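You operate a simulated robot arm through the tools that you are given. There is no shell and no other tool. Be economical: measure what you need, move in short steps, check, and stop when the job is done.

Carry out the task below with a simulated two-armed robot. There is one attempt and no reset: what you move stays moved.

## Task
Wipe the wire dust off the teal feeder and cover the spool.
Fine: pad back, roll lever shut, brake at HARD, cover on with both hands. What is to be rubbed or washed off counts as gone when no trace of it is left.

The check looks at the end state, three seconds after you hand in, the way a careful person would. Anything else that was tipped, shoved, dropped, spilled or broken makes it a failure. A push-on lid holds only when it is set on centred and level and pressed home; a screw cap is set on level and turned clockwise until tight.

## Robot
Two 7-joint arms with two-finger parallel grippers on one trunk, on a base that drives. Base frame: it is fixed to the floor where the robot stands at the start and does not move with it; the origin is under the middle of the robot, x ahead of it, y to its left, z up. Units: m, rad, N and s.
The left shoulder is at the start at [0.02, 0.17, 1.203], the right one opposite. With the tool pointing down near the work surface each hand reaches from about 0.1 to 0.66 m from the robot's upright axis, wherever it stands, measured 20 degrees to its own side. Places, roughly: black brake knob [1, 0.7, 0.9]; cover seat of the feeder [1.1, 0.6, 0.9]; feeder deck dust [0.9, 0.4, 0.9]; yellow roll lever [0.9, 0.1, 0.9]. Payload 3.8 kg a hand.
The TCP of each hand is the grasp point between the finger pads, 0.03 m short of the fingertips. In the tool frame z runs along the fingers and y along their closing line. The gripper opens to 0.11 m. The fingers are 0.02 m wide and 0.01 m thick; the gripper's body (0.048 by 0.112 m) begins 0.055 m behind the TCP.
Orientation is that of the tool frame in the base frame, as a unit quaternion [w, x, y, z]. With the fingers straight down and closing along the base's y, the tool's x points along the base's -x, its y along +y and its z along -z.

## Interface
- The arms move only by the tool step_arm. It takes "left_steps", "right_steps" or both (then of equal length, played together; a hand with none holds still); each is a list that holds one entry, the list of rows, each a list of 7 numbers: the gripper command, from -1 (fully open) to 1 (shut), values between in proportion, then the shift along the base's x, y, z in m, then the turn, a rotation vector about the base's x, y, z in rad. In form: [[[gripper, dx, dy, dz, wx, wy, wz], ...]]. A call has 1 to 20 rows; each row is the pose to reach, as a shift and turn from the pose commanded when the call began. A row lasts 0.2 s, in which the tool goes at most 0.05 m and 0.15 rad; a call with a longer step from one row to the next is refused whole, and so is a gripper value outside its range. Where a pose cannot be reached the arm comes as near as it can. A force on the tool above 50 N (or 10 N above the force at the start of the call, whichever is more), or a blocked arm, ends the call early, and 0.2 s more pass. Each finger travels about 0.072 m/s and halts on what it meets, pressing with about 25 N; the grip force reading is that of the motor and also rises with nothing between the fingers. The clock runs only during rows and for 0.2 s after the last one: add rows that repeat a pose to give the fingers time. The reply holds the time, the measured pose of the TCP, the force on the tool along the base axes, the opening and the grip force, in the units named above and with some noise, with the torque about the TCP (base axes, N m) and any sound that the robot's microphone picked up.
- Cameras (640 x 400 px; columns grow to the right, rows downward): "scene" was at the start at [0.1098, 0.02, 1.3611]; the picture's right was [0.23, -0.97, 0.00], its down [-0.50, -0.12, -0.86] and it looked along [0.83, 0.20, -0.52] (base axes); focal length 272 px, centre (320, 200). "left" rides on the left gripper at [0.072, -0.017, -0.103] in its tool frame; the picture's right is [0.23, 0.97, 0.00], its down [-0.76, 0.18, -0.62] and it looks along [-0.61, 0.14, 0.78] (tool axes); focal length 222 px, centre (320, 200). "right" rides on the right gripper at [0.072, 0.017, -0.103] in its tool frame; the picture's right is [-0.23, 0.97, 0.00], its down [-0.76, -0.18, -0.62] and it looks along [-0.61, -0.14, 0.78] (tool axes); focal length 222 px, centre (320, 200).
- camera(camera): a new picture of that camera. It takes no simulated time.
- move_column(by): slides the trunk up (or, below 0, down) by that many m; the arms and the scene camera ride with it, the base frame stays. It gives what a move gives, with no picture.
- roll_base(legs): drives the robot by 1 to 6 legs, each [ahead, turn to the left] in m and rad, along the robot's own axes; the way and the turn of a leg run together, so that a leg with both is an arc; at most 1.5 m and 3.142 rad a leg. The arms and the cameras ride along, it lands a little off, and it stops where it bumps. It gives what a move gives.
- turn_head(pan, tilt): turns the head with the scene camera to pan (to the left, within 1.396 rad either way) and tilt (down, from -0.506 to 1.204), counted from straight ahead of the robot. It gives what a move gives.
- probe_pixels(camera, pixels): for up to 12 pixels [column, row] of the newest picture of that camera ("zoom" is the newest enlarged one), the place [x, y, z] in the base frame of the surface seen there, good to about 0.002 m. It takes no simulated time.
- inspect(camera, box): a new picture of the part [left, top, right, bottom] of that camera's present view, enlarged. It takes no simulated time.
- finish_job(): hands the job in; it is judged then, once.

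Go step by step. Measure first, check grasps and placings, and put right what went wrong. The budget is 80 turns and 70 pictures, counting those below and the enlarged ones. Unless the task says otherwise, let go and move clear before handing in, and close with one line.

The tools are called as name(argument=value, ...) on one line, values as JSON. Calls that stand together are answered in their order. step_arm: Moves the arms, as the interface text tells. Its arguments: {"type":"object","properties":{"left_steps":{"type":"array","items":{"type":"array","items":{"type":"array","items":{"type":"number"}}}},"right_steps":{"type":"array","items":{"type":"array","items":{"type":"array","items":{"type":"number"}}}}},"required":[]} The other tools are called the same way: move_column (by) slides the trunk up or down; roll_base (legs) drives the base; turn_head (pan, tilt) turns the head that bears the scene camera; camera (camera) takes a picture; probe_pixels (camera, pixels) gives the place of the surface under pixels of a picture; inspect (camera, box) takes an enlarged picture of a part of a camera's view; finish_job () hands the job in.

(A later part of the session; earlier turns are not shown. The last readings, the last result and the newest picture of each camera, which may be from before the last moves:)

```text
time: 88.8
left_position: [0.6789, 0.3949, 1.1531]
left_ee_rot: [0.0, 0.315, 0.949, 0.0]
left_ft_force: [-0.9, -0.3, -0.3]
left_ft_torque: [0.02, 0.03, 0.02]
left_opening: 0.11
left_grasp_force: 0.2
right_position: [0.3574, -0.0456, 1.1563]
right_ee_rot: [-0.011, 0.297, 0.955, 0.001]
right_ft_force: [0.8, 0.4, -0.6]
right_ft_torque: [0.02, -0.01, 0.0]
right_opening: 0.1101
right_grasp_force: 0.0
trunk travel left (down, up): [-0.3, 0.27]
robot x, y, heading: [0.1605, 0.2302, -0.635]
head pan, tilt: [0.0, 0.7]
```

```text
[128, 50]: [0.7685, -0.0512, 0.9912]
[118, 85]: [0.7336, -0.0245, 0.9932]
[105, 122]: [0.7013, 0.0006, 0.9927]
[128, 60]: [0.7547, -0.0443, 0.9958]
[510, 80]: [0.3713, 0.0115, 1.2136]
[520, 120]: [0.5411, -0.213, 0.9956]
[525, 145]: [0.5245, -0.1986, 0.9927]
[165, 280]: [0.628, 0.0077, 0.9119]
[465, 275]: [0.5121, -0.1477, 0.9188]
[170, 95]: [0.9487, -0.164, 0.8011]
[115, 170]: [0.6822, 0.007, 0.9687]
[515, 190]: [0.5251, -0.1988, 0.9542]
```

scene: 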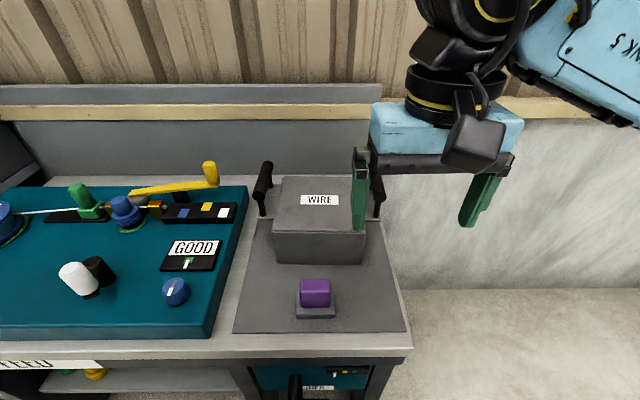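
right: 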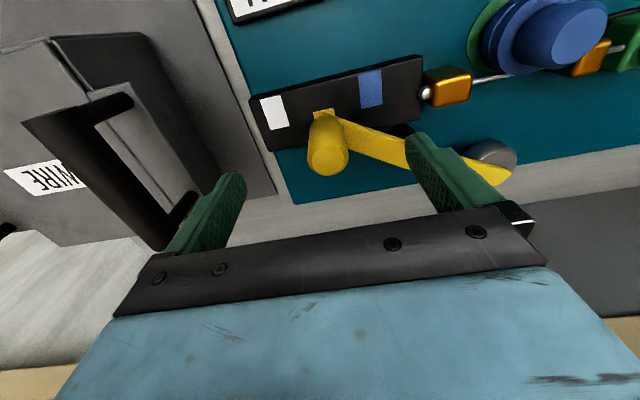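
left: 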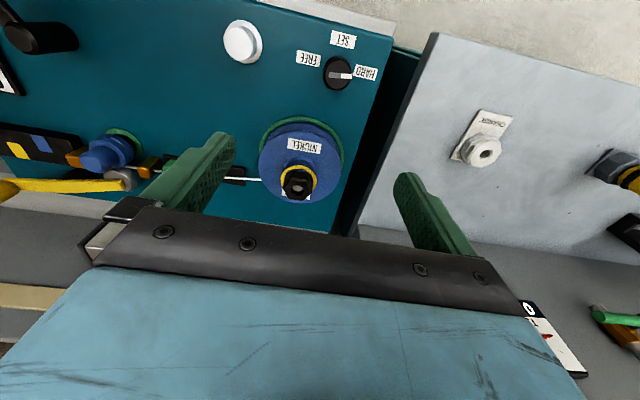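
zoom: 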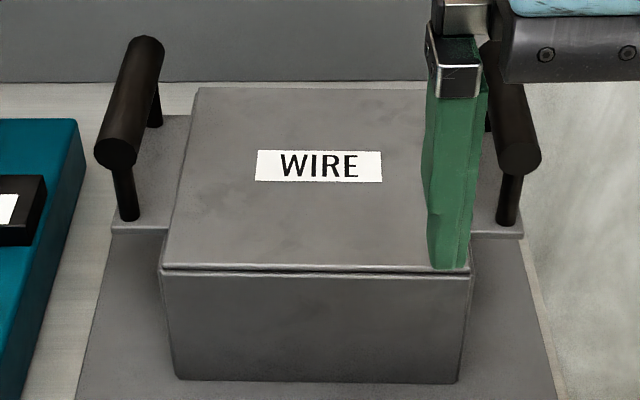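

Robot is squarely before the cover. Bars at s=0.405 and 0.147, d≈0.604, axis z≈0.982. Move both hands above them.

step_arm(left_steps=[[[-1, 0.005, -0.042, 0, 0, 0, 0.015], [-1, 0.01, -0.084, 0, 0, 0, 0.015], [-1, 0.015, -0.126, 0, 0, 0, 0.015], [-1, 0.02, -0.168, 0, 0, 0, 0.015], [-1, 0.025, -0.21, 0, 0, 0, 0.015], [-1, 0.03, -0.252, 0, 0, 0, 0.015], [-1, 0.035, -0.294, 0, 0, 0, 0.015], [-1, 0.04, -0.336, 0, 0, 0, 0.015], [-1, 0.044, -0.378, -0.02, 0, 0, 0.015], [-1, 0.0476, -0.418, -0.04, 0, 0, 0.015], [-1, 0.0476, -0.418, -0.08, 0, 0, 0.015], [-1, 0.0476, -0.418, -0.1, 0, 0, 0.015], [-1, 0.0476, -0.418, -0.1, 0, 0, 0.015]]], right_steps=[[[-1, 0.022, -0.019, 0, -0.006, -0.019, -0.02], [-1, 0.044, -0.037, 0, -0.006, -0.019, -0.02], [-1, 0.066, -0.056, 0, -0.006, -0.019, -0.02], [-1, 0.088, -0.075, 0, -0.006, -0.019, -0.02], [-1, 0.11, -0.093, 0, -0.006, -0.019, -0.02], [-1, 0.132, -0.112, 0, -0.006, -0.019, -0.02], [-1, 0.154, -0.131, 0, -0.006, -0.019, -0.02], [-1, 0.176, -0.15, 0, -0.006, -0.019, -0.02], [-1, 0.198, -0.168, -0.02, -0.006, -0.019, -0.02], [-1, 0.2186, -0.187, -0.04, -0.006, -0.019, -0.02], [-1, 0.2186, -0.187, -0.08, -0.006, -0.019, -0.02], [-1, 0.2186, -0.187, -0.1, -0.006, -0.019, -0.02], [-1, 0.2186, -0.187, -0.1, -0.006, -0.019, -0.02]]])

camera(camera="scene")

camera(camera="left")

camera(camera="right")

```text
time: 91.6
left_position: [0.6968, 0.0884, 1.0749]
left_ee_rot: [0.001, 0.308, 0.952, -0.001]
left_ft_force: [-1.5, 0.1, 0.3]
left_ft_torque: [-0.02, 0.02, 0.0]
left_opening: 0.1101
left_grasp_force: 0.2
left hand out of reach, approached as far as the arm can: row 8, 9, 10, 11, 12, 13
right_position: [0.5761, -0.2321, 1.0552]
right_ee_rot: [0.0, 0.307, 0.952, 0.001]
right_ft_force: [1.0, 0.2, 0.4]
right_ft_torque: [-0.04, 0.0, -0.04]
right_opening: 0.11
right_grasp_force: 0.2
trunk travel left (down, up): [-0.3, 0.27]
robot x, y, heading: [0.1559, 0.229, -0.631]
head pan, tilt: [0.0, 0.7]
```

```text
17 pictures are left
```

scene: 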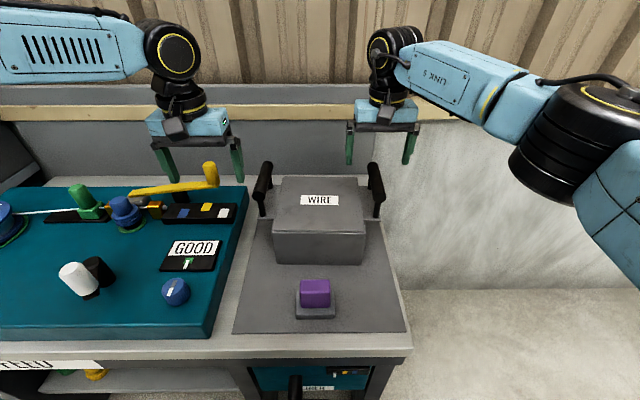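

```text
16 pictures are left
```

left: 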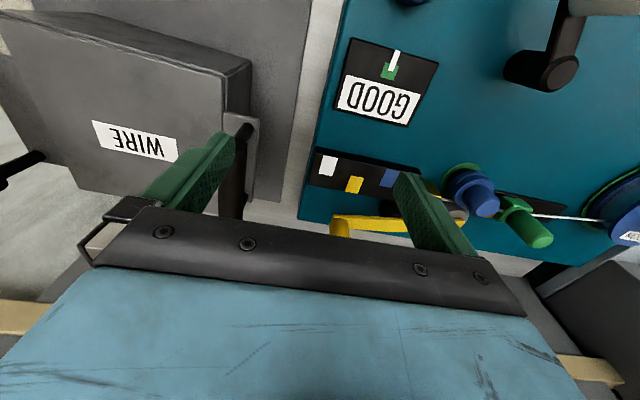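

```text
15 pictures are left
```

right: 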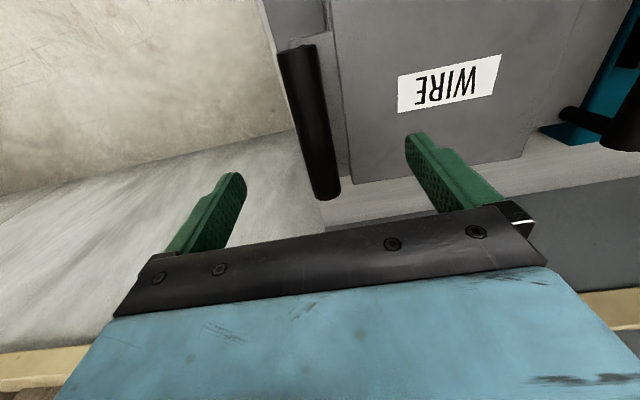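

The left arm can't reach there that high; go slightly lower (tips still clear the bar) and continue.

step_arm(left_steps=[[[-1, 0.0, -0.01, -0.03, 0, 0, 0], [-1, 0.008, -0.035, -0.033, 0, 0, 0], [-1, 0.016, -0.065, -0.033, 0, 0, 0], [-1, 0.023, -0.09, -0.033, 0, 0, 0], [-1, 0.0298, -0.1117, -0.033, 0, 0, 0], [-1, 0.0298, -0.1117, -0.033, 0, 0, 0]]])

```text
time: 93.0
left_position: [0.697, 0.0916, 1.0633]
left_ee_rot: [0.0, 0.307, 0.952, -0.002]
left_ft_force: [0.1, -0.8, 0.3]
left_ft_torque: [-0.01, 0.03, 0.03]
left_opening: 0.1101
left_grasp_force: 0.2
left hand out of reach, approached as far as the arm can: row 1, 2, 3, 4, 5, 6
right_position: [0.5758, -0.2325, 1.0549]
right_ee_rot: [-0.001, 0.307, 0.952, 0.001]
right_ft_force: [-1.1, 0.2, -0.6]
right_ft_torque: [0.0, -0.04, 0.01]
right_opening: 0.1098
right_grasp_force: 0.1
trunk travel left (down, up): [-0.3, 0.27]
robot x, y, heading: [0.1569, 0.2315, -0.633]
head pan, tilt: [0.0, 0.7]
```

The left arm seems stuck in a poor elbow posture; pull it in toward me and re-extend radially.

step_arm(left_steps=[[[-1, -0.03, 0.02, 0.02, 0, 0, 0], [-1, -0.065, 0.035, 0.04, 0, 0, 0], [-1, -0.1, 0.05, 0.04, 0, 0, 0], [-1, -0.14, 0.065, 0.04, 0, 0, 0], [-1, -0.18, 0.08, 0.04, 0, 0, 0], [-1, -0.2, 0.06, 0.04, 0, 0, 0], [-1, -0.215, 0.02, 0.04, 0, 0, 0], [-1, -0.22, -0.01, 0.03, 0, 0, 0], [-1, -0.19, -0.03, 0.01, 0, 0, 0], [-1, -0.15, -0.04, 0, 0, 0, 0], [-1, -0.11, -0.05, -0.01, 0, 0, 0], [-1, -0.075, -0.065, -0.015, 0, 0, 0], [-1, -0.04, -0.08, -0.015, 0, 0, 0], [-1, -0.005, -0.095, -0.015, 0, 0, 0], [-1, 0.015, -0.105, -0.015, 0, 0, 0], [-1, 0.0296, -0.115, -0.015, 0, 0, 0], [-1, 0.0296, -0.115, -0.015, 0, 0, 0]]])

```text
time: 96.6
left_position: [0.6966, 0.0895, 1.0679]
left_ee_rot: [0.0, 0.307, 0.952, -0.001]
left_ft_force: [-0.2, -0.3, 0.7]
left_ft_torque: [0.0, -0.04, 0.04]
left_opening: 0.1098
left_grasp_force: 0.1
left hand out of reach, approached as far as the arm can: row 8, 9, 10, 11, 12, 13, 14, 15, 16, 17
right_position: [0.5755, -0.2313, 1.0554]
right_ee_rot: [-0.001, 0.307, 0.952, 0.001]
right_ft_force: [-1.0, 0.1, 0.7]
right_ft_torque: [-0.01, 0.0, 0.0]
right_opening: 0.11
right_grasp_force: 0.0
trunk travel left (down, up): [-0.3, 0.27]
robot x, y, heading: [0.1602, 0.2283, -0.634]
head pan, tilt: [0.0, 0.7]
```

step_arm(left_steps=[[[-1, -0.02, 0.0, 0, 0, 0, -0.14], [-1, -0.03, -0.01, 0, 0, 0, -0.28], [-1, -0.04, -0.04, 0, 0, 0, -0.4], [-1, -0.05, -0.07, 0, 0, 0, -0.4], [-1, -0.05, -0.07, 0, 0, 0, -0.4]]])

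step_arm(left_steps=[[[-1, 0, 0, 0, 0, 0, 0.14], [-1, 0, 0, 0, 0, 0, 0.28], [-1, 0, 0, 0, 0, 0, 0.4], [-1, 0, 0, 0, 0, 0, 0.54], [-1, 0, -0.02, 0, 0, 0, 0.68], [-1, -0.01, -0.05, 0, 0, 0, 0.8], [-1, -0.01, -0.05, 0, 0, 0, 0.8]]])

```text
time: 97.8
left_position: [0.6483, 0.0811, 1.0732]
left_ee_rot: [0.0, 0.491, 0.871, -0.001]
left_ft_force: [0.2, 0.0, -1.2]
left_ft_torque: [0.02, -0.01, -0.02]
left_opening: 0.1099
left_grasp_force: 0.1
left hand out of reach, approached as far as the arm can: row 2, 3, 4, 5
right_position: [0.5761, -0.2308, 1.055]
right_ee_rot: [-0.001, 0.308, 0.952, 0.002]
right_ft_force: [0.5, -0.6, 0.4]
right_ft_torque: [0.02, 0.01, 0.0]
right_opening: 0.11
right_grasp_force: 0.0
trunk travel left (down, up): [-0.3, 0.27]
robot x, y, heading: [0.1588, 0.2282, -0.631]
head pan, tilt: [0.0, 0.7]
```

```text
time: 99.4
left_position: [0.6359, 0.0789, 1.0799]
left_ee_rot: [0.001, 0.111, 0.994, -0.002]
left_ft_force: [1.0, 0.3, 0.4]
left_ft_torque: [-0.01, -0.01, -0.02]
left_opening: 0.1099
left_grasp_force: 0.1
left hand out of reach, approached as far as the arm can: row 5, 6, 7
right_position: [0.5759, -0.2323, 1.056]
right_ee_rot: [-0.001, 0.308, 0.951, 0.002]
right_ft_force: [1.0, 0.5, -0.1]
right_ft_torque: [0.01, 0.01, 0.0]
right_opening: 0.11
right_grasp_force: 0.0
trunk travel left (down, up): [-0.3, 0.27]
robot x, y, heading: [0.1569, 0.2284, -0.633]
head pan, tilt: [0.0, 0.7]
```

Yaw isn't the limit. Try raising the trunk to change the arm posture, then bring the left hand in.

move_column(by=0.2)

step_arm(left_steps=[[[-1, -0.04, 0, -0.03, 0, 0, -0.14], [-1, -0.07, 0, -0.07, 0, 0, -0.28], [-1, -0.07, -0.03, -0.1, 0, 0, -0.4], [-1, -0.05, -0.06, -0.12, 0, 0, -0.4], [-1, -0.02, -0.07, -0.15, 0, 0, -0.4], [-1, 0.02, -0.08, -0.18, 0, 0, -0.4], [-1, 0.055, -0.09, -0.21, 0, 0, -0.4], [-1, 0.0907, -0.102, -0.22, 0, 0, -0.4], [-1, 0.0907, -0.102, -0.22, 0, 0, -0.4]]])

```text
time: 101.6
left_position: [0.6368, 0.0797, 1.2791]
left_ee_rot: [0.001, 0.112, 0.994, -0.001]
left_ft_force: [-0.2, 0.2, 0.1]
left_ft_torque: [-0.02, -0.01, 0.0]
left_opening: 0.1101
left_grasp_force: 0.0
right_position: [0.5765, -0.2319, 1.2542]
right_ee_rot: [0.0, 0.307, 0.952, 0.002]
right_ft_force: [-0.1, 0.1, 0.6]
right_ft_torque: [-0.01, -0.01, 0.0]
right_opening: 0.11
right_grasp_force: 0.1
trunk travel left (down, up): [-0.5, 0.07]
robot x, y, heading: [0.1595, 0.2291, -0.638]
head pan, tilt: [0.0, 0.7]
```

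```text
refused: row 6 steps farther than a row can; nothing moved
```

step_arm(left_steps=[[[-1, -0.03, 0, -0.03, 0, 0, -0.14], [-1, -0.06, 0, -0.06, 0, 0, -0.28], [-1, -0.06, -0.03, -0.09, 0, 0, -0.4], [-1, -0.04, -0.05, -0.12, 0, 0, -0.4], [-1, -0.015, -0.06, -0.15, 0, 0, -0.4], [-1, 0.01, -0.07, -0.18, 0, 0, -0.4], [-1, 0.04, -0.08, -0.21, 0, 0, -0.4], [-1, 0.07, -0.092, -0.22, 0, 0, -0.4], [-1, 0.0907, -0.102, -0.22, 0, 0, -0.4], [-1, 0.0907, -0.102, -0.22, 0, 0, -0.4]]])

```text
time: 103.8
left_position: [0.6766, 0.1261, 1.1521]
left_ee_rot: [0.001, 0.307, 0.952, -0.001]
left_ft_force: [-0.8, -0.2, -0.4]
left_ft_torque: [-0.03, -0.01, -0.02]
left_opening: 0.1099
left_grasp_force: 0.1
left hand out of reach, approached as far as the arm can: row 1, 2, 3, 4, 5, 6, 7, 8, 9, 10
right_position: [0.5749, -0.2314, 1.255]
right_ee_rot: [0.0, 0.307, 0.952, 0.001]
right_ft_force: [-0.4, 0.3, 0.6]
right_ft_torque: [0.02, -0.01, -0.03]
right_opening: 0.1099
right_grasp_force: 0.0
trunk travel left (down, up): [-0.5, 0.07]
robot x, y, heading: [0.1637, 0.2278, -0.635]
head pan, tilt: [0.0, 0.7]
```

Raising made it worse; being higher relative to the shoulder helps. Try going up high first, then inward, then see how far down it works.

step_arm(left_steps=[[[-1, 0, 0, 0.045, 0, 0, 0], [-1, 0, 0, 0.09, 0, 0, 0], [-1, 0, 0, 0.135, 0, 0, 0], [-1, 0, 0, 0.18, 0, 0, 0], [-1, 0, 0, 0.225, 0, 0, 0], [-1, -0.02, -0.01, 0.265, 0, 0, 0], [-1, -0.05, -0.03, 0.285, 0, 0, 0], [-1, -0.078, -0.059, 0.285, 0, 0, 0], [-1, -0.1, -0.09, 0.285, 0, 0, 0], [-1, -0.12, -0.12, 0.285, 0, 0, 0], [-1, -0.12, -0.12, 0.285, 0, 0, 0]]])

camera(camera="scene")

```text
time: 106.2
left_position: [0.5777, 0.092, 1.4156]
left_ee_rot: [0.001, 0.306, 0.952, -0.002]
left_ft_force: [-0.2, 0.7, 0.4]
left_ft_torque: [-0.02, 0.02, 0.0]
left_opening: 0.1101
left_grasp_force: 0.1
left hand out of reach, approached as far as the arm can: row 8, 9, 10, 11
right_position: [0.5758, -0.2302, 1.2552]
right_ee_rot: [0.0, 0.307, 0.952, 0.001]
right_ft_force: [1.2, 0.2, 0.6]
right_ft_torque: [-0.01, 0.02, -0.01]
right_opening: 0.1101
right_grasp_force: 0.0
trunk travel left (down, up): [-0.5, 0.07]
robot x, y, heading: [0.1615, 0.231, -0.635]
head pan, tilt: [0.0, 0.7]
```

```text
14 pictures are left
```

scene: 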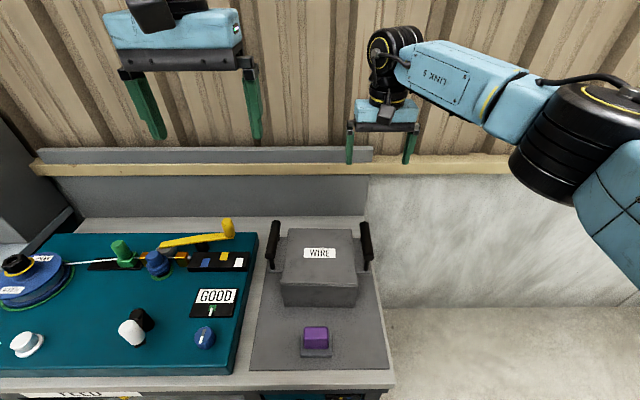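

The left arm only reaches azimuths ≥ ~18° to its side. So turn the robot right by 0.2 rad (left handle at ~24°, right at ~0°) and edge 3 cm closer.

roll_base(legs=[[0, -0.2], [0.03, 0]])

move_column(by=-0.2)

```text
time: 107.8
left_position: [0.5606, -0.0089, 1.4155]
left_ee_rot: [0.002, 0.401, 0.916, -0.003]
left_ft_force: [-0.5, 0.2, -0.1]
left_ft_torque: [0.0, 0.01, 0.0]
left_opening: 0.11
left_grasp_force: 0.0
right_position: [0.4961, -0.3256, 1.2565]
right_ee_rot: [0.001, 0.4, 0.917, 0.001]
right_ft_force: [0.8, -0.2, 0.1]
right_ft_torque: [0.01, -0.03, 0.03]
right_opening: 0.1103
right_grasp_force: 0.1
trunk travel left (down, up): [-0.5, 0.07]
robot x, y, heading: [0.1797, 0.203, -0.839]
head pan, tilt: [0.0, 0.7]
```

```text
time: 109.9
left_position: [0.563, -0.0111, 1.2155]
left_ee_rot: [0.001, 0.401, 0.916, -0.002]
left_ft_force: [-1.1, -0.5, 0.2]
left_ft_torque: [0.02, -0.03, -0.01]
left_opening: 0.1097
left_grasp_force: 0.1
right_position: [0.4947, -0.3277, 1.0563]
right_ee_rot: [-0.001, 0.401, 0.916, 0.001]
right_ft_force: [0.1, 0.3, -0.2]
right_ft_torque: [0.0, 0.0, 0.01]
right_opening: 0.1101
right_grasp_force: 0.1
trunk travel left (down, up): [-0.3, 0.27]
robot x, y, heading: [0.1793, 0.2079, -0.839]
head pan, tilt: [0.0, 0.7]
```

step_arm(left_steps=[[[-1, 0.025, 0.005, -0.02, 0, 0, 0.05], [-1, 0.05, 0.005, -0.04, 0, 0, 0.1], [-1, 0.075, 0, -0.06, 0, 0, 0.15], [-1, 0.1, 0, -0.08, 0, 0, 0.2], [-1, 0.125, -0.005, -0.1, 0, 0, 0.2025], [-1, 0.15, -0.01, -0.12, 0, 0, 0.2025], [-1, 0.1646, -0.0133, -0.145, 0, 0, 0.2025], [-1, 0.1646, -0.0133, -0.1655, 0, 0, 0.2025], [-1, 0.1646, -0.0133, -0.1655, 0, 0, 0.2025]]], right_steps=[[[-1, 0.012, 0.014, 0, 0, 0, 0.05], [-1, 0.024, 0.027, 0, 0, 0, 0.1], [-1, 0.035, 0.04, 0, 0, 0, 0.15], [-1, 0.046, 0.053, 0, 0, 0, 0.2], [-1, 0.058, 0.067, 0, 0, 0, 0.2025], [-1, 0.07, 0.08, 0, 0, 0, 0.2025], [-1, 0.081, 0.0945, 0, 0, 0, 0.2025], [-1, 0.081, 0.0945, 0, 0, 0, 0.2025], [-1, 0.081, 0.0945, 0, 0, 0, 0.2025]]])

camera(camera="scene")

```text
time: 111.9
left_position: [0.7278, -0.0241, 1.0488]
left_ee_rot: [0.0, 0.306, 0.952, -0.002]
left_ft_force: [0.4, -0.6, -0.2]
left_ft_torque: [-0.02, -0.01, -0.01]
left_opening: 0.11
left_grasp_force: 0.1
right_position: [0.5763, -0.2318, 1.0558]
right_ee_rot: [-0.001, 0.305, 0.952, 0.001]
right_ft_force: [-0.2, 0.1, 0.2]
right_ft_torque: [-0.01, -0.01, -0.02]
right_opening: 0.1101
right_grasp_force: 0.1
trunk travel left (down, up): [-0.3, 0.27]
robot x, y, heading: [0.178, 0.2101, -0.832]
head pan, tilt: [0.0, 0.7]
```

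```text
13 pictures are left
```

scene: 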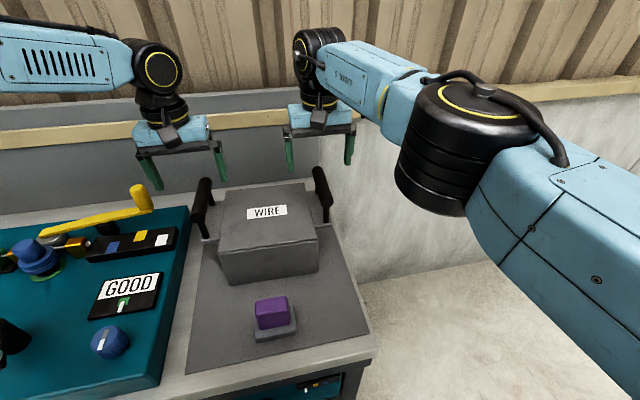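

Both hands are over their bars. Descend together and close.

step_arm(left_steps=[[[-1, 0, 0, -0.03, 0, 0, 0], [-1, 0, 0, -0.05, 0, 0, 0], [-1, 0, 0, -0.066, 0, 0, 0], [-1, 0, 0, -0.066, 0, 0, 0], [-0.2, 0, 0, -0.066, 0, 0, 0], [0.2, 0, 0, -0.066, 0, 0, 0], [0.4, 0, 0, -0.066, 0, 0, 0], [0.5, 0, 0, -0.066, 0, 0, 0], [0.5, 0, 0, -0.066, 0, 0, 0]]], right_steps=[[[-1, 0, 0, -0.03, 0, 0, 0], [-1, 0, 0, -0.06, 0, 0, 0], [-1, 0, 0, -0.073, 0, 0, 0], [-1, 0, 0, -0.073, 0, 0, 0], [-0.2, 0, 0, -0.073, 0, 0, 0], [0.2, 0, 0, -0.073, 0, 0, 0], [0.4, 0, 0, -0.073, 0, 0, 0], [0.5, 0, 0, -0.073, 0, 0, 0], [0.5, 0, 0, -0.073, 0, 0, 0]]])

inspect(camera="scene", box=[130, 110, 390, 290])

```text
time: 113.9
left_position: [0.7228, -0.01, 0.9904]
left_ee_rot: [0.0, 0.308, 0.951, -0.003]
left_ft_force: [-11.4, -12.9, -0.7]
left_ft_torque: [-0.1, 0.15, -0.19]
left_opening: 0.0365
left_grasp_force: 9.2
left hand out of reach, approached as far as the arm can: row 1, 2, 3, 4, 5, 6, 7, 8, 9
right_position: [0.5773, -0.2307, 0.9825]
right_ee_rot: [0.0, 0.304, 0.953, 0.003]
right_ft_force: [9.4, 13.5, -1.7]
right_ft_torque: [0.04, 0.02, -0.16]
right_opening: 0.036
right_grasp_force: 8.5
trunk travel left (down, up): [-0.3, 0.27]
robot x, y, heading: [0.1746, 0.2077, -0.838]
head pan, tilt: [0.0, 0.7]
```

```text
2.22 times, centred on (260, 200) of scene
```

zoom: 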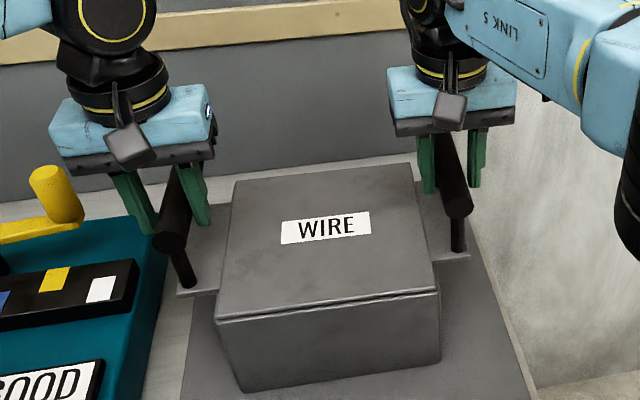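

Both bars are held lightly with ~17 N of stretch between hands; tighten the grips, ease the right hand inward 4 mm, then lift a little with arms.

step_arm(left_steps=[[[1, 0, 0, 0, 0, 0, 0], [1, 0, 0, 0, 0, 0, 0], [1, 0, 0, 0, 0, 0, 0], [1, 0, 0, 0.01, 0, 0, 0], [1, 0, 0, 0.02, 0, 0, 0], [1, 0, 0, 0.03, 0, 0, 0], [1, 0, 0, 0.04, 0, 0, 0], [1, 0, 0, 0.04, 0, 0, 0]]], right_steps=[[[1, 0.002, 0.003, 0, 0, 0, 0], [1, 0.002, 0.003, 0, 0, 0, 0], [1, 0.002, 0.003, 0, 0, 0, 0], [1, 0.002, 0.003, 0.01, 0, 0, 0], [1, 0.002, 0.003, 0.02, 0, 0, 0], [1, 0.002, 0.003, 0.03, 0, 0, 0], [1, 0.002, 0.003, 0.04, 0, 0, 0], [1, 0.002, 0.003, 0.04, 0, 0, 0]]])

inspect(camera="scene", box=[130, 110, 390, 290])

```text
time: 115.7
left_position: [0.7235, -0.0114, 1.0304]
left_ee_rot: [-0.001, 0.308, 0.951, -0.004]
left_ft_force: [-22.9, -25.7, -6.2]
left_ft_torque: [0.04, 0.43, -0.6]
left_opening: 0.0283
left_grasp_force: 25.1
right_position: [0.5821, -0.2266, 1.0209]
right_ee_rot: [-0.001, 0.302, 0.953, 0.005]
right_ft_force: [22.0, 25.6, -3.6]
right_ft_torque: [-0.11, -0.24, -0.55]
right_opening: 0.0284
right_grasp_force: 24.8
trunk travel left (down, up): [-0.3, 0.27]
robot x, y, heading: [0.1766, 0.2065, -0.837]
head pan, tilt: [0.0, 0.7]
```

```text
2.22 times, centred on (260, 200) of scene
```

zoom: 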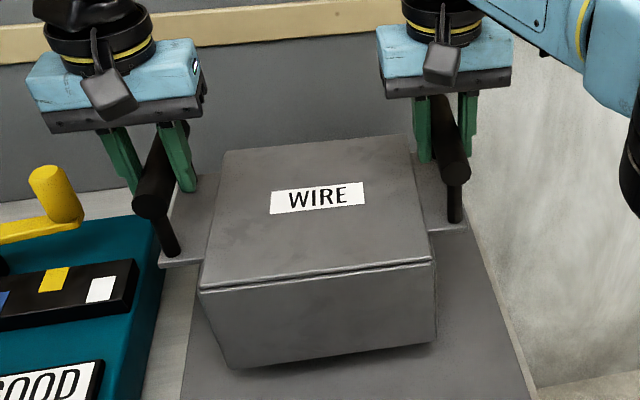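

Cover is up and light. Ease the stretch by another 5 mm, then raise the trunk 0.21.

step_arm(left_steps=[[[1, 0, 0, 0.01, 0, 0, 0], [1, 0, 0, 0.02, 0, 0, 0], [1, 0, 0, 0.02, 0, 0, 0]]], right_steps=[[[1, 0.003, 0.004, 0.01, 0, 0, 0], [1, 0.003, 0.004, 0.02, 0, 0, 0], [1, 0.003, 0.004, 0.02, 0, 0, 0]]])

move_column(by=0.21)

camera(camera="scene")

```text
time: 116.5
left_position: [0.7244, -0.0088, 1.0501]
left_ee_rot: [0.001, 0.306, 0.952, -0.002]
left_ft_force: [-16.5, -18.9, -3.7]
left_ft_torque: [-0.28, -0.01, -0.46]
left_opening: 0.0289
left_grasp_force: 24.8
right_position: [0.582, -0.2222, 1.042]
right_ee_rot: [-0.001, 0.304, 0.953, 0.003]
right_ft_force: [16.4, 18.7, -3.4]
right_ft_torque: [0.13, 0.23, -0.39]
right_opening: 0.0288
right_grasp_force: 24.1
trunk travel left (down, up): [-0.3, 0.27]
robot x, y, heading: [0.1802, 0.2003, -0.832]
head pan, tilt: [0.0, 0.7]
```

```text
time: 118.8
left_position: [0.7236, -0.0099, 1.2611]
left_ee_rot: [0.0, 0.307, 0.952, -0.002]
left_ft_force: [-16.6, -18.7, -4.9]
left_ft_torque: [-0.23, 0.12, -0.47]
left_opening: 0.0285
left_grasp_force: 25.5
right_position: [0.5815, -0.2243, 1.2512]
right_ee_rot: [0.0, 0.304, 0.953, 0.003]
right_ft_force: [17.0, 19.1, -4.4]
right_ft_torque: [0.09, 0.05, -0.49]
right_opening: 0.0284
right_grasp_force: 25.1
trunk travel left (down, up): [-0.51, 0.06]
robot x, y, heading: [0.1791, 0.2059, -0.833]
head pan, tilt: [0.0, 0.7]
```

```text
10 pictures are left
```

scene: 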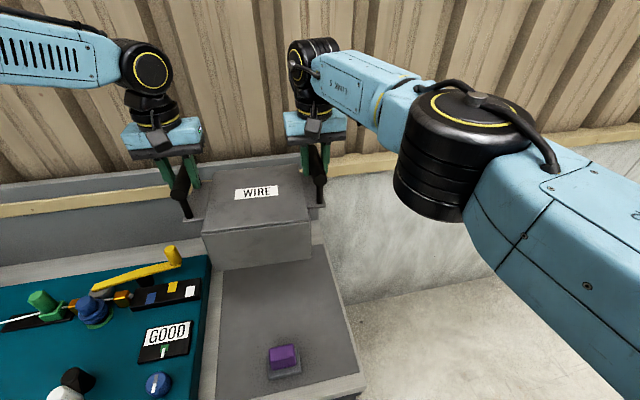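

probe_pixels(camera="scene", pixels=[[206, 230], [306, 216], [215, 192], [296, 180], [256, 192], [222, 262], [306, 255], [197, 215], [318, 203]])

```text
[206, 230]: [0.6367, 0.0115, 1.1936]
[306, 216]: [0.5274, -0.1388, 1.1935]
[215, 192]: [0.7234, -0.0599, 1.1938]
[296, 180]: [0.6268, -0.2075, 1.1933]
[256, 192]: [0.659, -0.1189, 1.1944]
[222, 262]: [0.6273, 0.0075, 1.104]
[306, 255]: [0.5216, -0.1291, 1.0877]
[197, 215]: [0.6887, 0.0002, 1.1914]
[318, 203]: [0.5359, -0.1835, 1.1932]
```

Cover hangs level (top z 1.1935 everywhere). Drive it round: turn left, drive along the bench at a safe distance, turn back and approach the spool from the front, stopping a little short.

roll_base(legs=[[0, 2.1145], [0.876, 0], [0, -2.1145]])

turn_head(pan=0.25, tilt=0.65)

camera(camera="scene")

```text
time: 133.6
left_position: [0.9621, 0.811, 1.2614]
left_ee_rot: [0.0, 0.32, 0.947, -0.003]
left_ft_force: [-18.6, -18.4, -4.6]
left_ft_torque: [-0.13, 0.21, -0.52]
left_opening: 0.0285
left_grasp_force: 25.1
right_position: [0.8142, 0.602, 1.2513]
right_ee_rot: [0.0, 0.318, 0.948, 0.003]
right_ft_force: [17.1, 18.5, -2.6]
right_ft_torque: [0.01, -0.01, -0.51]
right_opening: 0.0285
right_grasp_force: 24.9
trunk travel left (down, up): [-0.51, 0.06]
robot x, y, heading: [0.426, 1.0462, -0.864]
head pan, tilt: [0.0, 0.7]
```

```text
time: 134.3
left_position: [0.9624, 0.8117, 1.2613]
left_ee_rot: [-0.002, 0.321, 0.947, -0.002]
left_ft_force: [-5.2, 2.1, -4.5]
left_ft_torque: [-0.18, -0.09, -0.68]
left_opening: 0.0285
left_grasp_force: 25.2
right_position: [0.8146, 0.6005, 1.2522]
right_ee_rot: [0.0, 0.319, 0.948, 0.003]
right_ft_force: [5.8, -1.4, -3.2]
right_ft_torque: [0.11, 0.21, -0.58]
right_opening: 0.0283
right_grasp_force: 25.5
trunk travel left (down, up): [-0.51, 0.06]
robot x, y, heading: [0.4238, 1.0438, -0.863]
head pan, tilt: [0.25, 0.649]
```

```text
9 pictures are left
```

scene: 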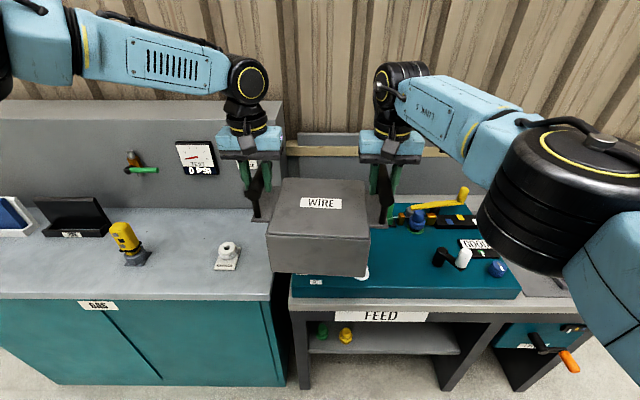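

Landed well, heading 0.03 short. Correct the heading and drive forward 0.25 over the spool.

roll_base(legs=[[0, 0.03], [0.25, 0]])

camera(camera="scene")

```text
time: 136.5
left_position: [1.1355, 0.641, 1.2603]
left_ee_rot: [-0.001, 0.307, 0.952, -0.003]
left_ft_force: [-5.7, -0.6, -4.4]
left_ft_torque: [0.12, 0.11, -0.54]
left_opening: 0.0286
left_grasp_force: 24.9
right_position: [0.9933, 0.4264, 1.252]
right_ee_rot: [0.0, 0.306, 0.952, 0.004]
right_ft_force: [5.7, 0.4, -3.7]
right_ft_torque: [-0.06, -0.07, -0.56]
right_opening: 0.0283
right_grasp_force: 24.4
trunk travel left (down, up): [-0.51, 0.06]
robot x, y, heading: [0.5888, 0.8555, -0.84]
head pan, tilt: [0.25, 0.649]
```

```text
8 pictures are left
```

scene: 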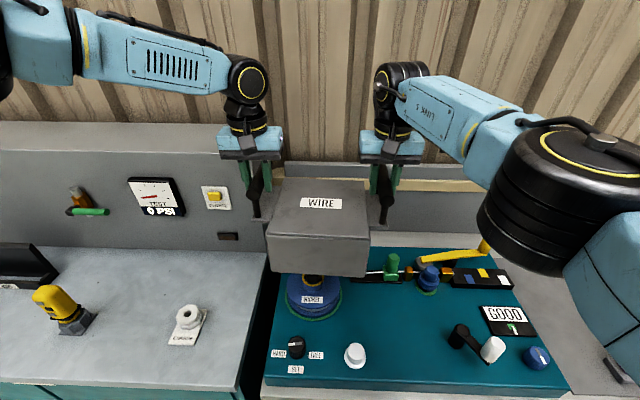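

probe_pixels(camera="scene", pixels=[[272, 236], [366, 236], [280, 190], [362, 185], [321, 203], [275, 262], [364, 270], [288, 305], [340, 300], [308, 319], [304, 203], [340, 203]])

```text
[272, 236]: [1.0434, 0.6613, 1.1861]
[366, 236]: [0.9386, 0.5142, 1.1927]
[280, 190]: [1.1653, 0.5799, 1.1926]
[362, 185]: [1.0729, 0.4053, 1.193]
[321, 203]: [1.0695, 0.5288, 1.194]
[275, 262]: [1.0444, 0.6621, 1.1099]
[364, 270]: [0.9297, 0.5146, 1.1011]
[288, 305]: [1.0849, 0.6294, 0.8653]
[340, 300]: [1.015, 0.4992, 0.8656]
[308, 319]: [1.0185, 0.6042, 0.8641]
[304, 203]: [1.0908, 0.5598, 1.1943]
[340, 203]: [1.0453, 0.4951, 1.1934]
```

Cover centre is at (s 1.0545, d 0.557) vs seat (1.075, 0.554); yaw 54.5° good. Shift both hands by (+0.0096, +0.0185), then lower the trunk partway.

step_arm(left_steps=[[[1, 0.003, 0.006, 0, 0, 0, 0], [1, 0.006, 0.012, 0, 0, 0, 0], [1, 0.0096, 0.0185, 0, 0, 0, 0], [1, 0.0096, 0.0185, 0, 0, 0, 0]]], right_steps=[[[1, 0.003, 0.006, 0, 0, 0, 0], [1, 0.006, 0.012, 0, 0, 0, 0], [1, 0.0096, 0.0185, 0, 0, 0, 0], [1, 0.0096, 0.0185, 0, 0, 0, 0]]])

move_column(by=-0.09)

camera(camera="scene")

```text
time: 137.5
left_position: [1.1442, 0.66, 1.2612]
left_ee_rot: [-0.002, 0.308, 0.951, -0.002]
left_ft_force: [-5.6, 2.1, -4.1]
left_ft_torque: [0.1, 0.33, -0.67]
left_opening: 0.0284
left_grasp_force: 25.2
right_position: [1.0023, 0.4469, 1.2515]
right_ee_rot: [0.0, 0.307, 0.952, 0.002]
right_ft_force: [4.7, -1.4, -5.4]
right_ft_torque: [-0.25, -0.17, -0.7]
right_opening: 0.0285
right_grasp_force: 24.3
trunk travel left (down, up): [-0.51, 0.06]
robot x, y, heading: [0.5907, 0.8575, -0.834]
head pan, tilt: [0.25, 0.649]
```

```text
time: 138.8
left_position: [1.1445, 0.6593, 1.1715]
left_ee_rot: [0.0, 0.309, 0.951, -0.003]
left_ft_force: [-4.9, -0.5, -5.9]
left_ft_torque: [0.42, 0.34, -0.57]
left_opening: 0.0284
left_grasp_force: 24.3
right_position: [1.0013, 0.4468, 1.1634]
right_ee_rot: [0.0, 0.306, 0.952, 0.003]
right_ft_force: [4.8, -0.5, -3.7]
right_ft_torque: [-0.13, -0.36, -0.51]
right_opening: 0.0285
right_grasp_force: 25.3
trunk travel left (down, up): [-0.42, 0.15]
robot x, y, heading: [0.5896, 0.8587, -0.839]
head pan, tilt: [0.25, 0.649]
```

```text
7 pictures are left
```

scene: 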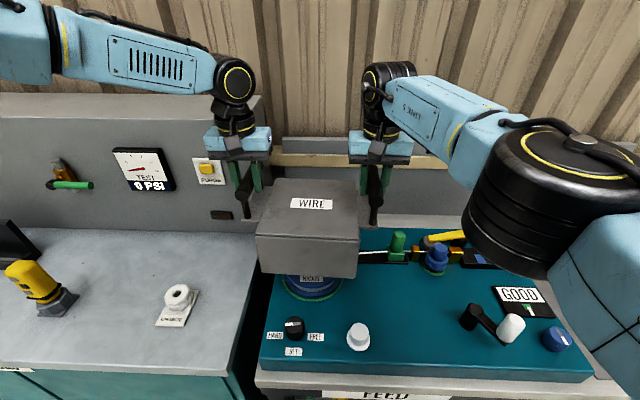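

probe_pixels(camera="scene", pixels=[[262, 232], [354, 238], [260, 220], [357, 228], [312, 204], [294, 203], [330, 205], [264, 262], [352, 268], [286, 290], [338, 293], [310, 301]])

```text
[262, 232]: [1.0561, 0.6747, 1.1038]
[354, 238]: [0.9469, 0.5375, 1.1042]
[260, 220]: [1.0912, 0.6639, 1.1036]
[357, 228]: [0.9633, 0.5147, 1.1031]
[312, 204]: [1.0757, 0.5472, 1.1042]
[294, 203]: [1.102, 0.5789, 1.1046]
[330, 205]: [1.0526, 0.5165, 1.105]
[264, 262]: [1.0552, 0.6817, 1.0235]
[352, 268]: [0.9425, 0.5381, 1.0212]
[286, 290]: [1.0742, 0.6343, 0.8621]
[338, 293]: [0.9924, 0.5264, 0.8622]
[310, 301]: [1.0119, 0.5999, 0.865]
```

probe_pixels(camera="scene", pixels=[[268, 362], [580, 372], [420, 367], [275, 345], [560, 362], [255, 228], [256, 236], [360, 235], [275, 240], [345, 245], [275, 225], [345, 230]])

```text
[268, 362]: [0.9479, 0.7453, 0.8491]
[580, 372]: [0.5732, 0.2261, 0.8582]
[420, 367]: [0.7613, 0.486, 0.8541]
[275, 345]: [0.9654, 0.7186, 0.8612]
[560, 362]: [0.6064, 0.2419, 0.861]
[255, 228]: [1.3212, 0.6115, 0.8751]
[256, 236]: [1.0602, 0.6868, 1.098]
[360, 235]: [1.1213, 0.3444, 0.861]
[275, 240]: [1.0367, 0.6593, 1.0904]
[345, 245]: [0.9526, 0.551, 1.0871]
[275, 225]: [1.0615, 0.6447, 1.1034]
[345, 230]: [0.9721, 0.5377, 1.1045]
```

Deck front runs at 54.2°, the cover at ~52.2°; rotate it +0.035 rad about its centre with both hands and nudge 2 mm, then lower further.

step_arm(left_steps=[[[1, -0.0015, 0.002, 0, 0, 0, 0.012], [1, -0.003, 0.004, 0, 0, 0, 0.024], [1, -0.003, 0.0045, 0, 0, 0, 0.036], [1, -0.003, 0.0045, 0, 0, 0, 0.036]]], right_steps=[[[1, 0.0015, 0, 0, 0, 0, 0.012], [1, 0.003, 0, 0, 0, 0, 0.024], [1, 0.0045, -0.001, 0, 0, 0, 0.036], [1, 0.0045, -0.001, 0, 0, 0, 0.036]]])

move_column(by=-0.095)

camera(camera="scene")

```text
time: 139.8
left_position: [1.1414, 0.6639, 1.1707]
left_ee_rot: [0.0, 0.29, 0.957, -0.002]
left_ft_force: [-5.2, 0.4, -3.6]
left_ft_torque: [-0.23, -0.02, -0.65]
left_opening: 0.029
left_grasp_force: 25.0
right_position: [1.0026, 0.4482, 1.1635]
right_ee_rot: [-0.002, 0.289, 0.957, 0.002]
right_ft_force: [5.9, -0.7, -5.3]
right_ft_torque: [0.13, 0.24, -0.69]
right_opening: 0.0291
right_grasp_force: 24.9
right hand out of reach, approached as far as the arm can: row 3, 4
trunk travel left (down, up): [-0.42, 0.15]
robot x, y, heading: [0.5872, 0.8604, -0.838]
head pan, tilt: [0.25, 0.649]
```

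```text
time: 141.1
left_position: [1.1418, 0.6646, 1.0762]
left_ee_rot: [-0.001, 0.291, 0.957, -0.002]
left_ft_force: [-2.6, 1.7, -4.6]
left_ft_torque: [-0.18, -0.18, -0.39]
left_opening: 0.0291
left_grasp_force: 25.1
right_position: [1.0022, 0.4505, 1.0692]
right_ee_rot: [0.0, 0.289, 0.957, 0.003]
right_ft_force: [3.3, -1.6, -4.8]
right_ft_torque: [0.17, 0.31, -0.33]
right_opening: 0.0293
right_grasp_force: 24.7
trunk travel left (down, up): [-0.325, 0.245]
robot x, y, heading: [0.5878, 0.8581, -0.839]
head pan, tilt: [0.25, 0.649]
```

```text
6 pictures are left
```

scene: 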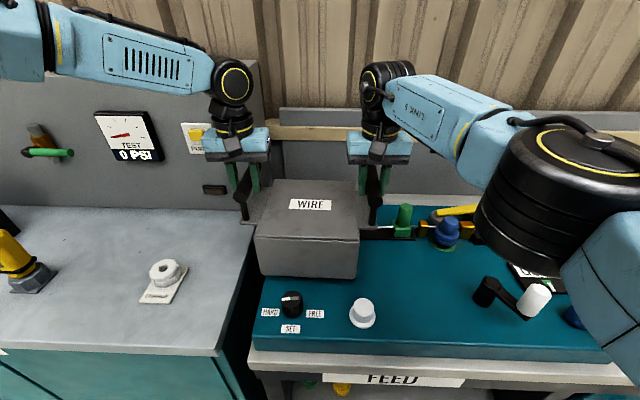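

probe_pixels(camera="scene", pixels=[[259, 231], [356, 238], [275, 250], [345, 253], [310, 205], [292, 204], [329, 206], [262, 268], [354, 272], [285, 318], [275, 226], [345, 232]])

```text
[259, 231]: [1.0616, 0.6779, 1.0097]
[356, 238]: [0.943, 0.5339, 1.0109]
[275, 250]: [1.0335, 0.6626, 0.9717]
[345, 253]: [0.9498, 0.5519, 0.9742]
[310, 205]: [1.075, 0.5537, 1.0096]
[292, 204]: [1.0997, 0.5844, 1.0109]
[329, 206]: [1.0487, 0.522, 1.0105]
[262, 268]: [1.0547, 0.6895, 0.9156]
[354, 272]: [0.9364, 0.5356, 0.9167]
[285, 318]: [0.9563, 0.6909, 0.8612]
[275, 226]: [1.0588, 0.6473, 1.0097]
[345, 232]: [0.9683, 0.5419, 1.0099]
```

Centre is ~5 mm short in depth and ~1.7° under-rotated. Nudge the base 8 mm ahead, fine-rotate with the arms, and lower to just above the deck.

roll_base(legs=[[0.008, 0]])

step_arm(left_steps=[[[1, -0.0015, 0.0015, 0, 0, 0, 0.012], [1, -0.003, 0.003, 0, 0, 0, 0.025], [1, -0.003, 0.003, 0, 0, 0, 0.025]]], right_steps=[[[1, 0.001, 0, 0, 0, 0, 0.012], [1, 0.002, 0, 0, 0, 0, 0.025], [1, 0.002, 0, 0, 0, 0, 0.025]]])

move_column(by=-0.022)

inspect(camera="scene", box=[220, 150, 420, 350])

probe_pixels(camera="scene", pixels=[[262, 265], [354, 270], [275, 250], [345, 253], [310, 203], [292, 202], [329, 204], [262, 275], [354, 277]])

```text
time: 141.8
left_position: [1.1472, 0.6582, 1.0743]
left_ee_rot: [-0.001, 0.291, 0.957, -0.003]
left_ft_force: [-1.6, 2.7, -4.0]
left_ft_torque: [-0.14, -0.19, -0.34]
left_opening: 0.0288
left_grasp_force: 25.5
right_position: [1.0075, 0.4433, 1.0685]
right_ee_rot: [0.0, 0.289, 0.957, 0.003]
right_ft_force: [1.3, -2.5, -4.3]
right_ft_torque: [0.11, 0.25, -0.37]
right_opening: 0.0289
right_grasp_force: 25.0
trunk travel left (down, up): [-0.325, 0.245]
robot x, y, heading: [0.5922, 0.8558, -0.843]
head pan, tilt: [0.25, 0.649]
```

```text
time: 142.6
left_position: [1.1444, 0.6632, 1.0766]
left_ee_rot: [-0.002, 0.279, 0.96, -0.002]
left_ft_force: [-4.9, 1.1, -4.1]
left_ft_torque: [0.03, 0.09, -0.75]
left_opening: 0.0291
left_grasp_force: 24.8
right_position: [1.0093, 0.4447, 1.068]
right_ee_rot: [0.001, 0.276, 0.961, 0.003]
right_ft_force: [5.8, -1.1, -4.0]
right_ft_torque: [-0.01, -0.04, -0.65]
right_opening: 0.0292
right_grasp_force: 24.9
trunk travel left (down, up): [-0.325, 0.245]
robot x, y, heading: [0.597, 0.8528, -0.835]
head pan, tilt: [0.25, 0.649]
```

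```text
time: 143.3
left_position: [1.1452, 0.6626, 1.0534]
left_ee_rot: [-0.001, 0.279, 0.96, -0.001]
left_ft_force: [-5.3, -0.1, -5.0]
left_ft_torque: [0.42, 0.42, -0.61]
left_opening: 0.0291
left_grasp_force: 25.1
right_position: [1.0089, 0.4439, 1.0451]
right_ee_rot: [0.0, 0.276, 0.961, 0.002]
right_ft_force: [5.1, -1.0, -3.6]
right_ft_torque: [-0.26, -0.42, -0.67]
right_opening: 0.0291
right_grasp_force: 24.4
trunk travel left (down, up): [-0.303, 0.267]
robot x, y, heading: [0.5969, 0.848, -0.845]
head pan, tilt: [0.25, 0.649]
```

```text
2.00 times, centred on (320, 250) of scene
```

zoom: 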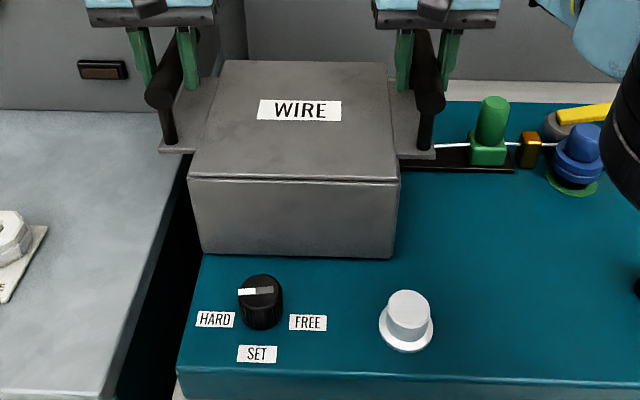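

```text
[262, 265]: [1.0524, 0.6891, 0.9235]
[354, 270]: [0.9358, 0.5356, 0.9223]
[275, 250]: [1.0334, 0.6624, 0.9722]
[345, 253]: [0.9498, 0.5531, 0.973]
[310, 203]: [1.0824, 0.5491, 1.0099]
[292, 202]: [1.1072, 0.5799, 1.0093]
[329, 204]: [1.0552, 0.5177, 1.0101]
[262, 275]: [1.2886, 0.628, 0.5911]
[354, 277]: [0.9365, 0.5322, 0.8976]
```

The cover's front edge now runs parallel to the deck edge. Measure its position from this fresh picture.

probe_pixels(camera="zoom", pixels=[[205, 230], [390, 235], [210, 205], [385, 208], [300, 110], [262, 110], [338, 111], [215, 170], [375, 172], [225, 68], [385, 68], [300, 175]])

```text
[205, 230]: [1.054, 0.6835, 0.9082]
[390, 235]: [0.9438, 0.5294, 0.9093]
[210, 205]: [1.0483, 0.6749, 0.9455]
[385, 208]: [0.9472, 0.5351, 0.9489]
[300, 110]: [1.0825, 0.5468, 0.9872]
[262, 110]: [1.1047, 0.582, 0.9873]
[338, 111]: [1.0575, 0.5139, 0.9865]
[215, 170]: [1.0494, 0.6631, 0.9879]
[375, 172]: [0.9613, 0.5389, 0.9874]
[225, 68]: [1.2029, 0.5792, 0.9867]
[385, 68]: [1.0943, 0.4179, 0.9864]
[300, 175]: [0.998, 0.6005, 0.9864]
```

Cover centred within ~2 mm, yaw 54.3°, level. Lower the last millimetres.

move_column(by=-0.007)

move_column(by=-0.002)

```text
time: 143.9
left_position: [1.1444, 0.6613, 1.046]
left_ee_rot: [-0.001, 0.279, 0.96, -0.002]
left_ft_force: [-5.0, 0.4, -3.5]
left_ft_torque: [0.29, 0.43, -0.58]
left_opening: 0.0289
left_grasp_force: 25.0
right_position: [1.0092, 0.4444, 1.0391]
right_ee_rot: [-0.001, 0.277, 0.961, 0.003]
right_ft_force: [5.5, 0.1, -4.5]
right_ft_torque: [-0.3, -0.32, -0.57]
right_opening: 0.0289
right_grasp_force: 25.5
trunk travel left (down, up): [-0.296, 0.274]
robot x, y, heading: [0.5935, 0.8517, -0.838]
head pan, tilt: [0.25, 0.649]
```

```text
time: 144.4
left_position: [1.1432, 0.6621, 1.0466]
left_ee_rot: [0.001, 0.278, 0.961, -0.003]
left_ft_force: [-5.0, 0.2, 5.7]
left_ft_torque: [0.23, 0.13, -0.53]
left_opening: 0.029
left_grasp_force: 24.7
right_position: [1.0075, 0.4443, 1.0386]
right_ee_rot: [0.0, 0.278, 0.961, 0.003]
right_ft_force: [4.6, -1.5, -2.1]
right_ft_torque: [0.03, -0.21, -0.54]
right_opening: 0.0288
right_grasp_force: 24.9
trunk travel left (down, up): [-0.294, 0.276]
robot x, y, heading: [0.5962, 0.8518, -0.833]
head pan, tilt: [0.25, 0.649]
```

Contact begins; press a little more to seat both sides.

move_column(by=-0.003)

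inspect(camera="scene", box=[220, 150, 420, 350])

probe_pixels(camera="zoom", pixels=[[215, 170], [375, 172], [225, 68], [375, 68], [300, 150], [205, 232], [390, 237], [300, 110]])

```text
time: 144.9
left_position: [1.1446, 0.6609, 1.0458]
left_ee_rot: [0.003, 0.278, 0.961, -0.004]
left_ft_force: [1.4, -2.0, 19.5]
left_ft_torque: [-0.04, -0.07, -0.46]
left_opening: 0.0294
left_grasp_force: 25.3
right_position: [1.0069, 0.445, 1.0374]
right_ee_rot: [0.003, 0.278, 0.961, 0.001]
right_ft_force: [8.1, -5.0, 15.8]
right_ft_torque: [-0.06, -0.16, -0.57]
right_opening: 0.0292
right_grasp_force: 25.3
trunk travel left (down, up): [-0.291, 0.279]
robot x, y, heading: [0.5962, 0.8498, -0.841]
head pan, tilt: [0.25, 0.649]
```

```text
2.00 times, centred on (320, 250) of scene
```

zoom: 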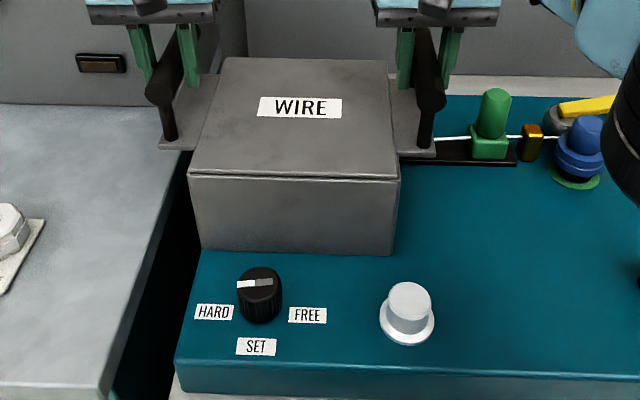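

```text
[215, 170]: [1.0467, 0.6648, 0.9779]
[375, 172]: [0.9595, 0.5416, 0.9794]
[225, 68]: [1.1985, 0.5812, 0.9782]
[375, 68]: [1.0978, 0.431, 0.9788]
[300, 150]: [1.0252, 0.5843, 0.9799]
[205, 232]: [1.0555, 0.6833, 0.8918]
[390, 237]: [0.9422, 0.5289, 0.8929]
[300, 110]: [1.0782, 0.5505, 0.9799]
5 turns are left
```

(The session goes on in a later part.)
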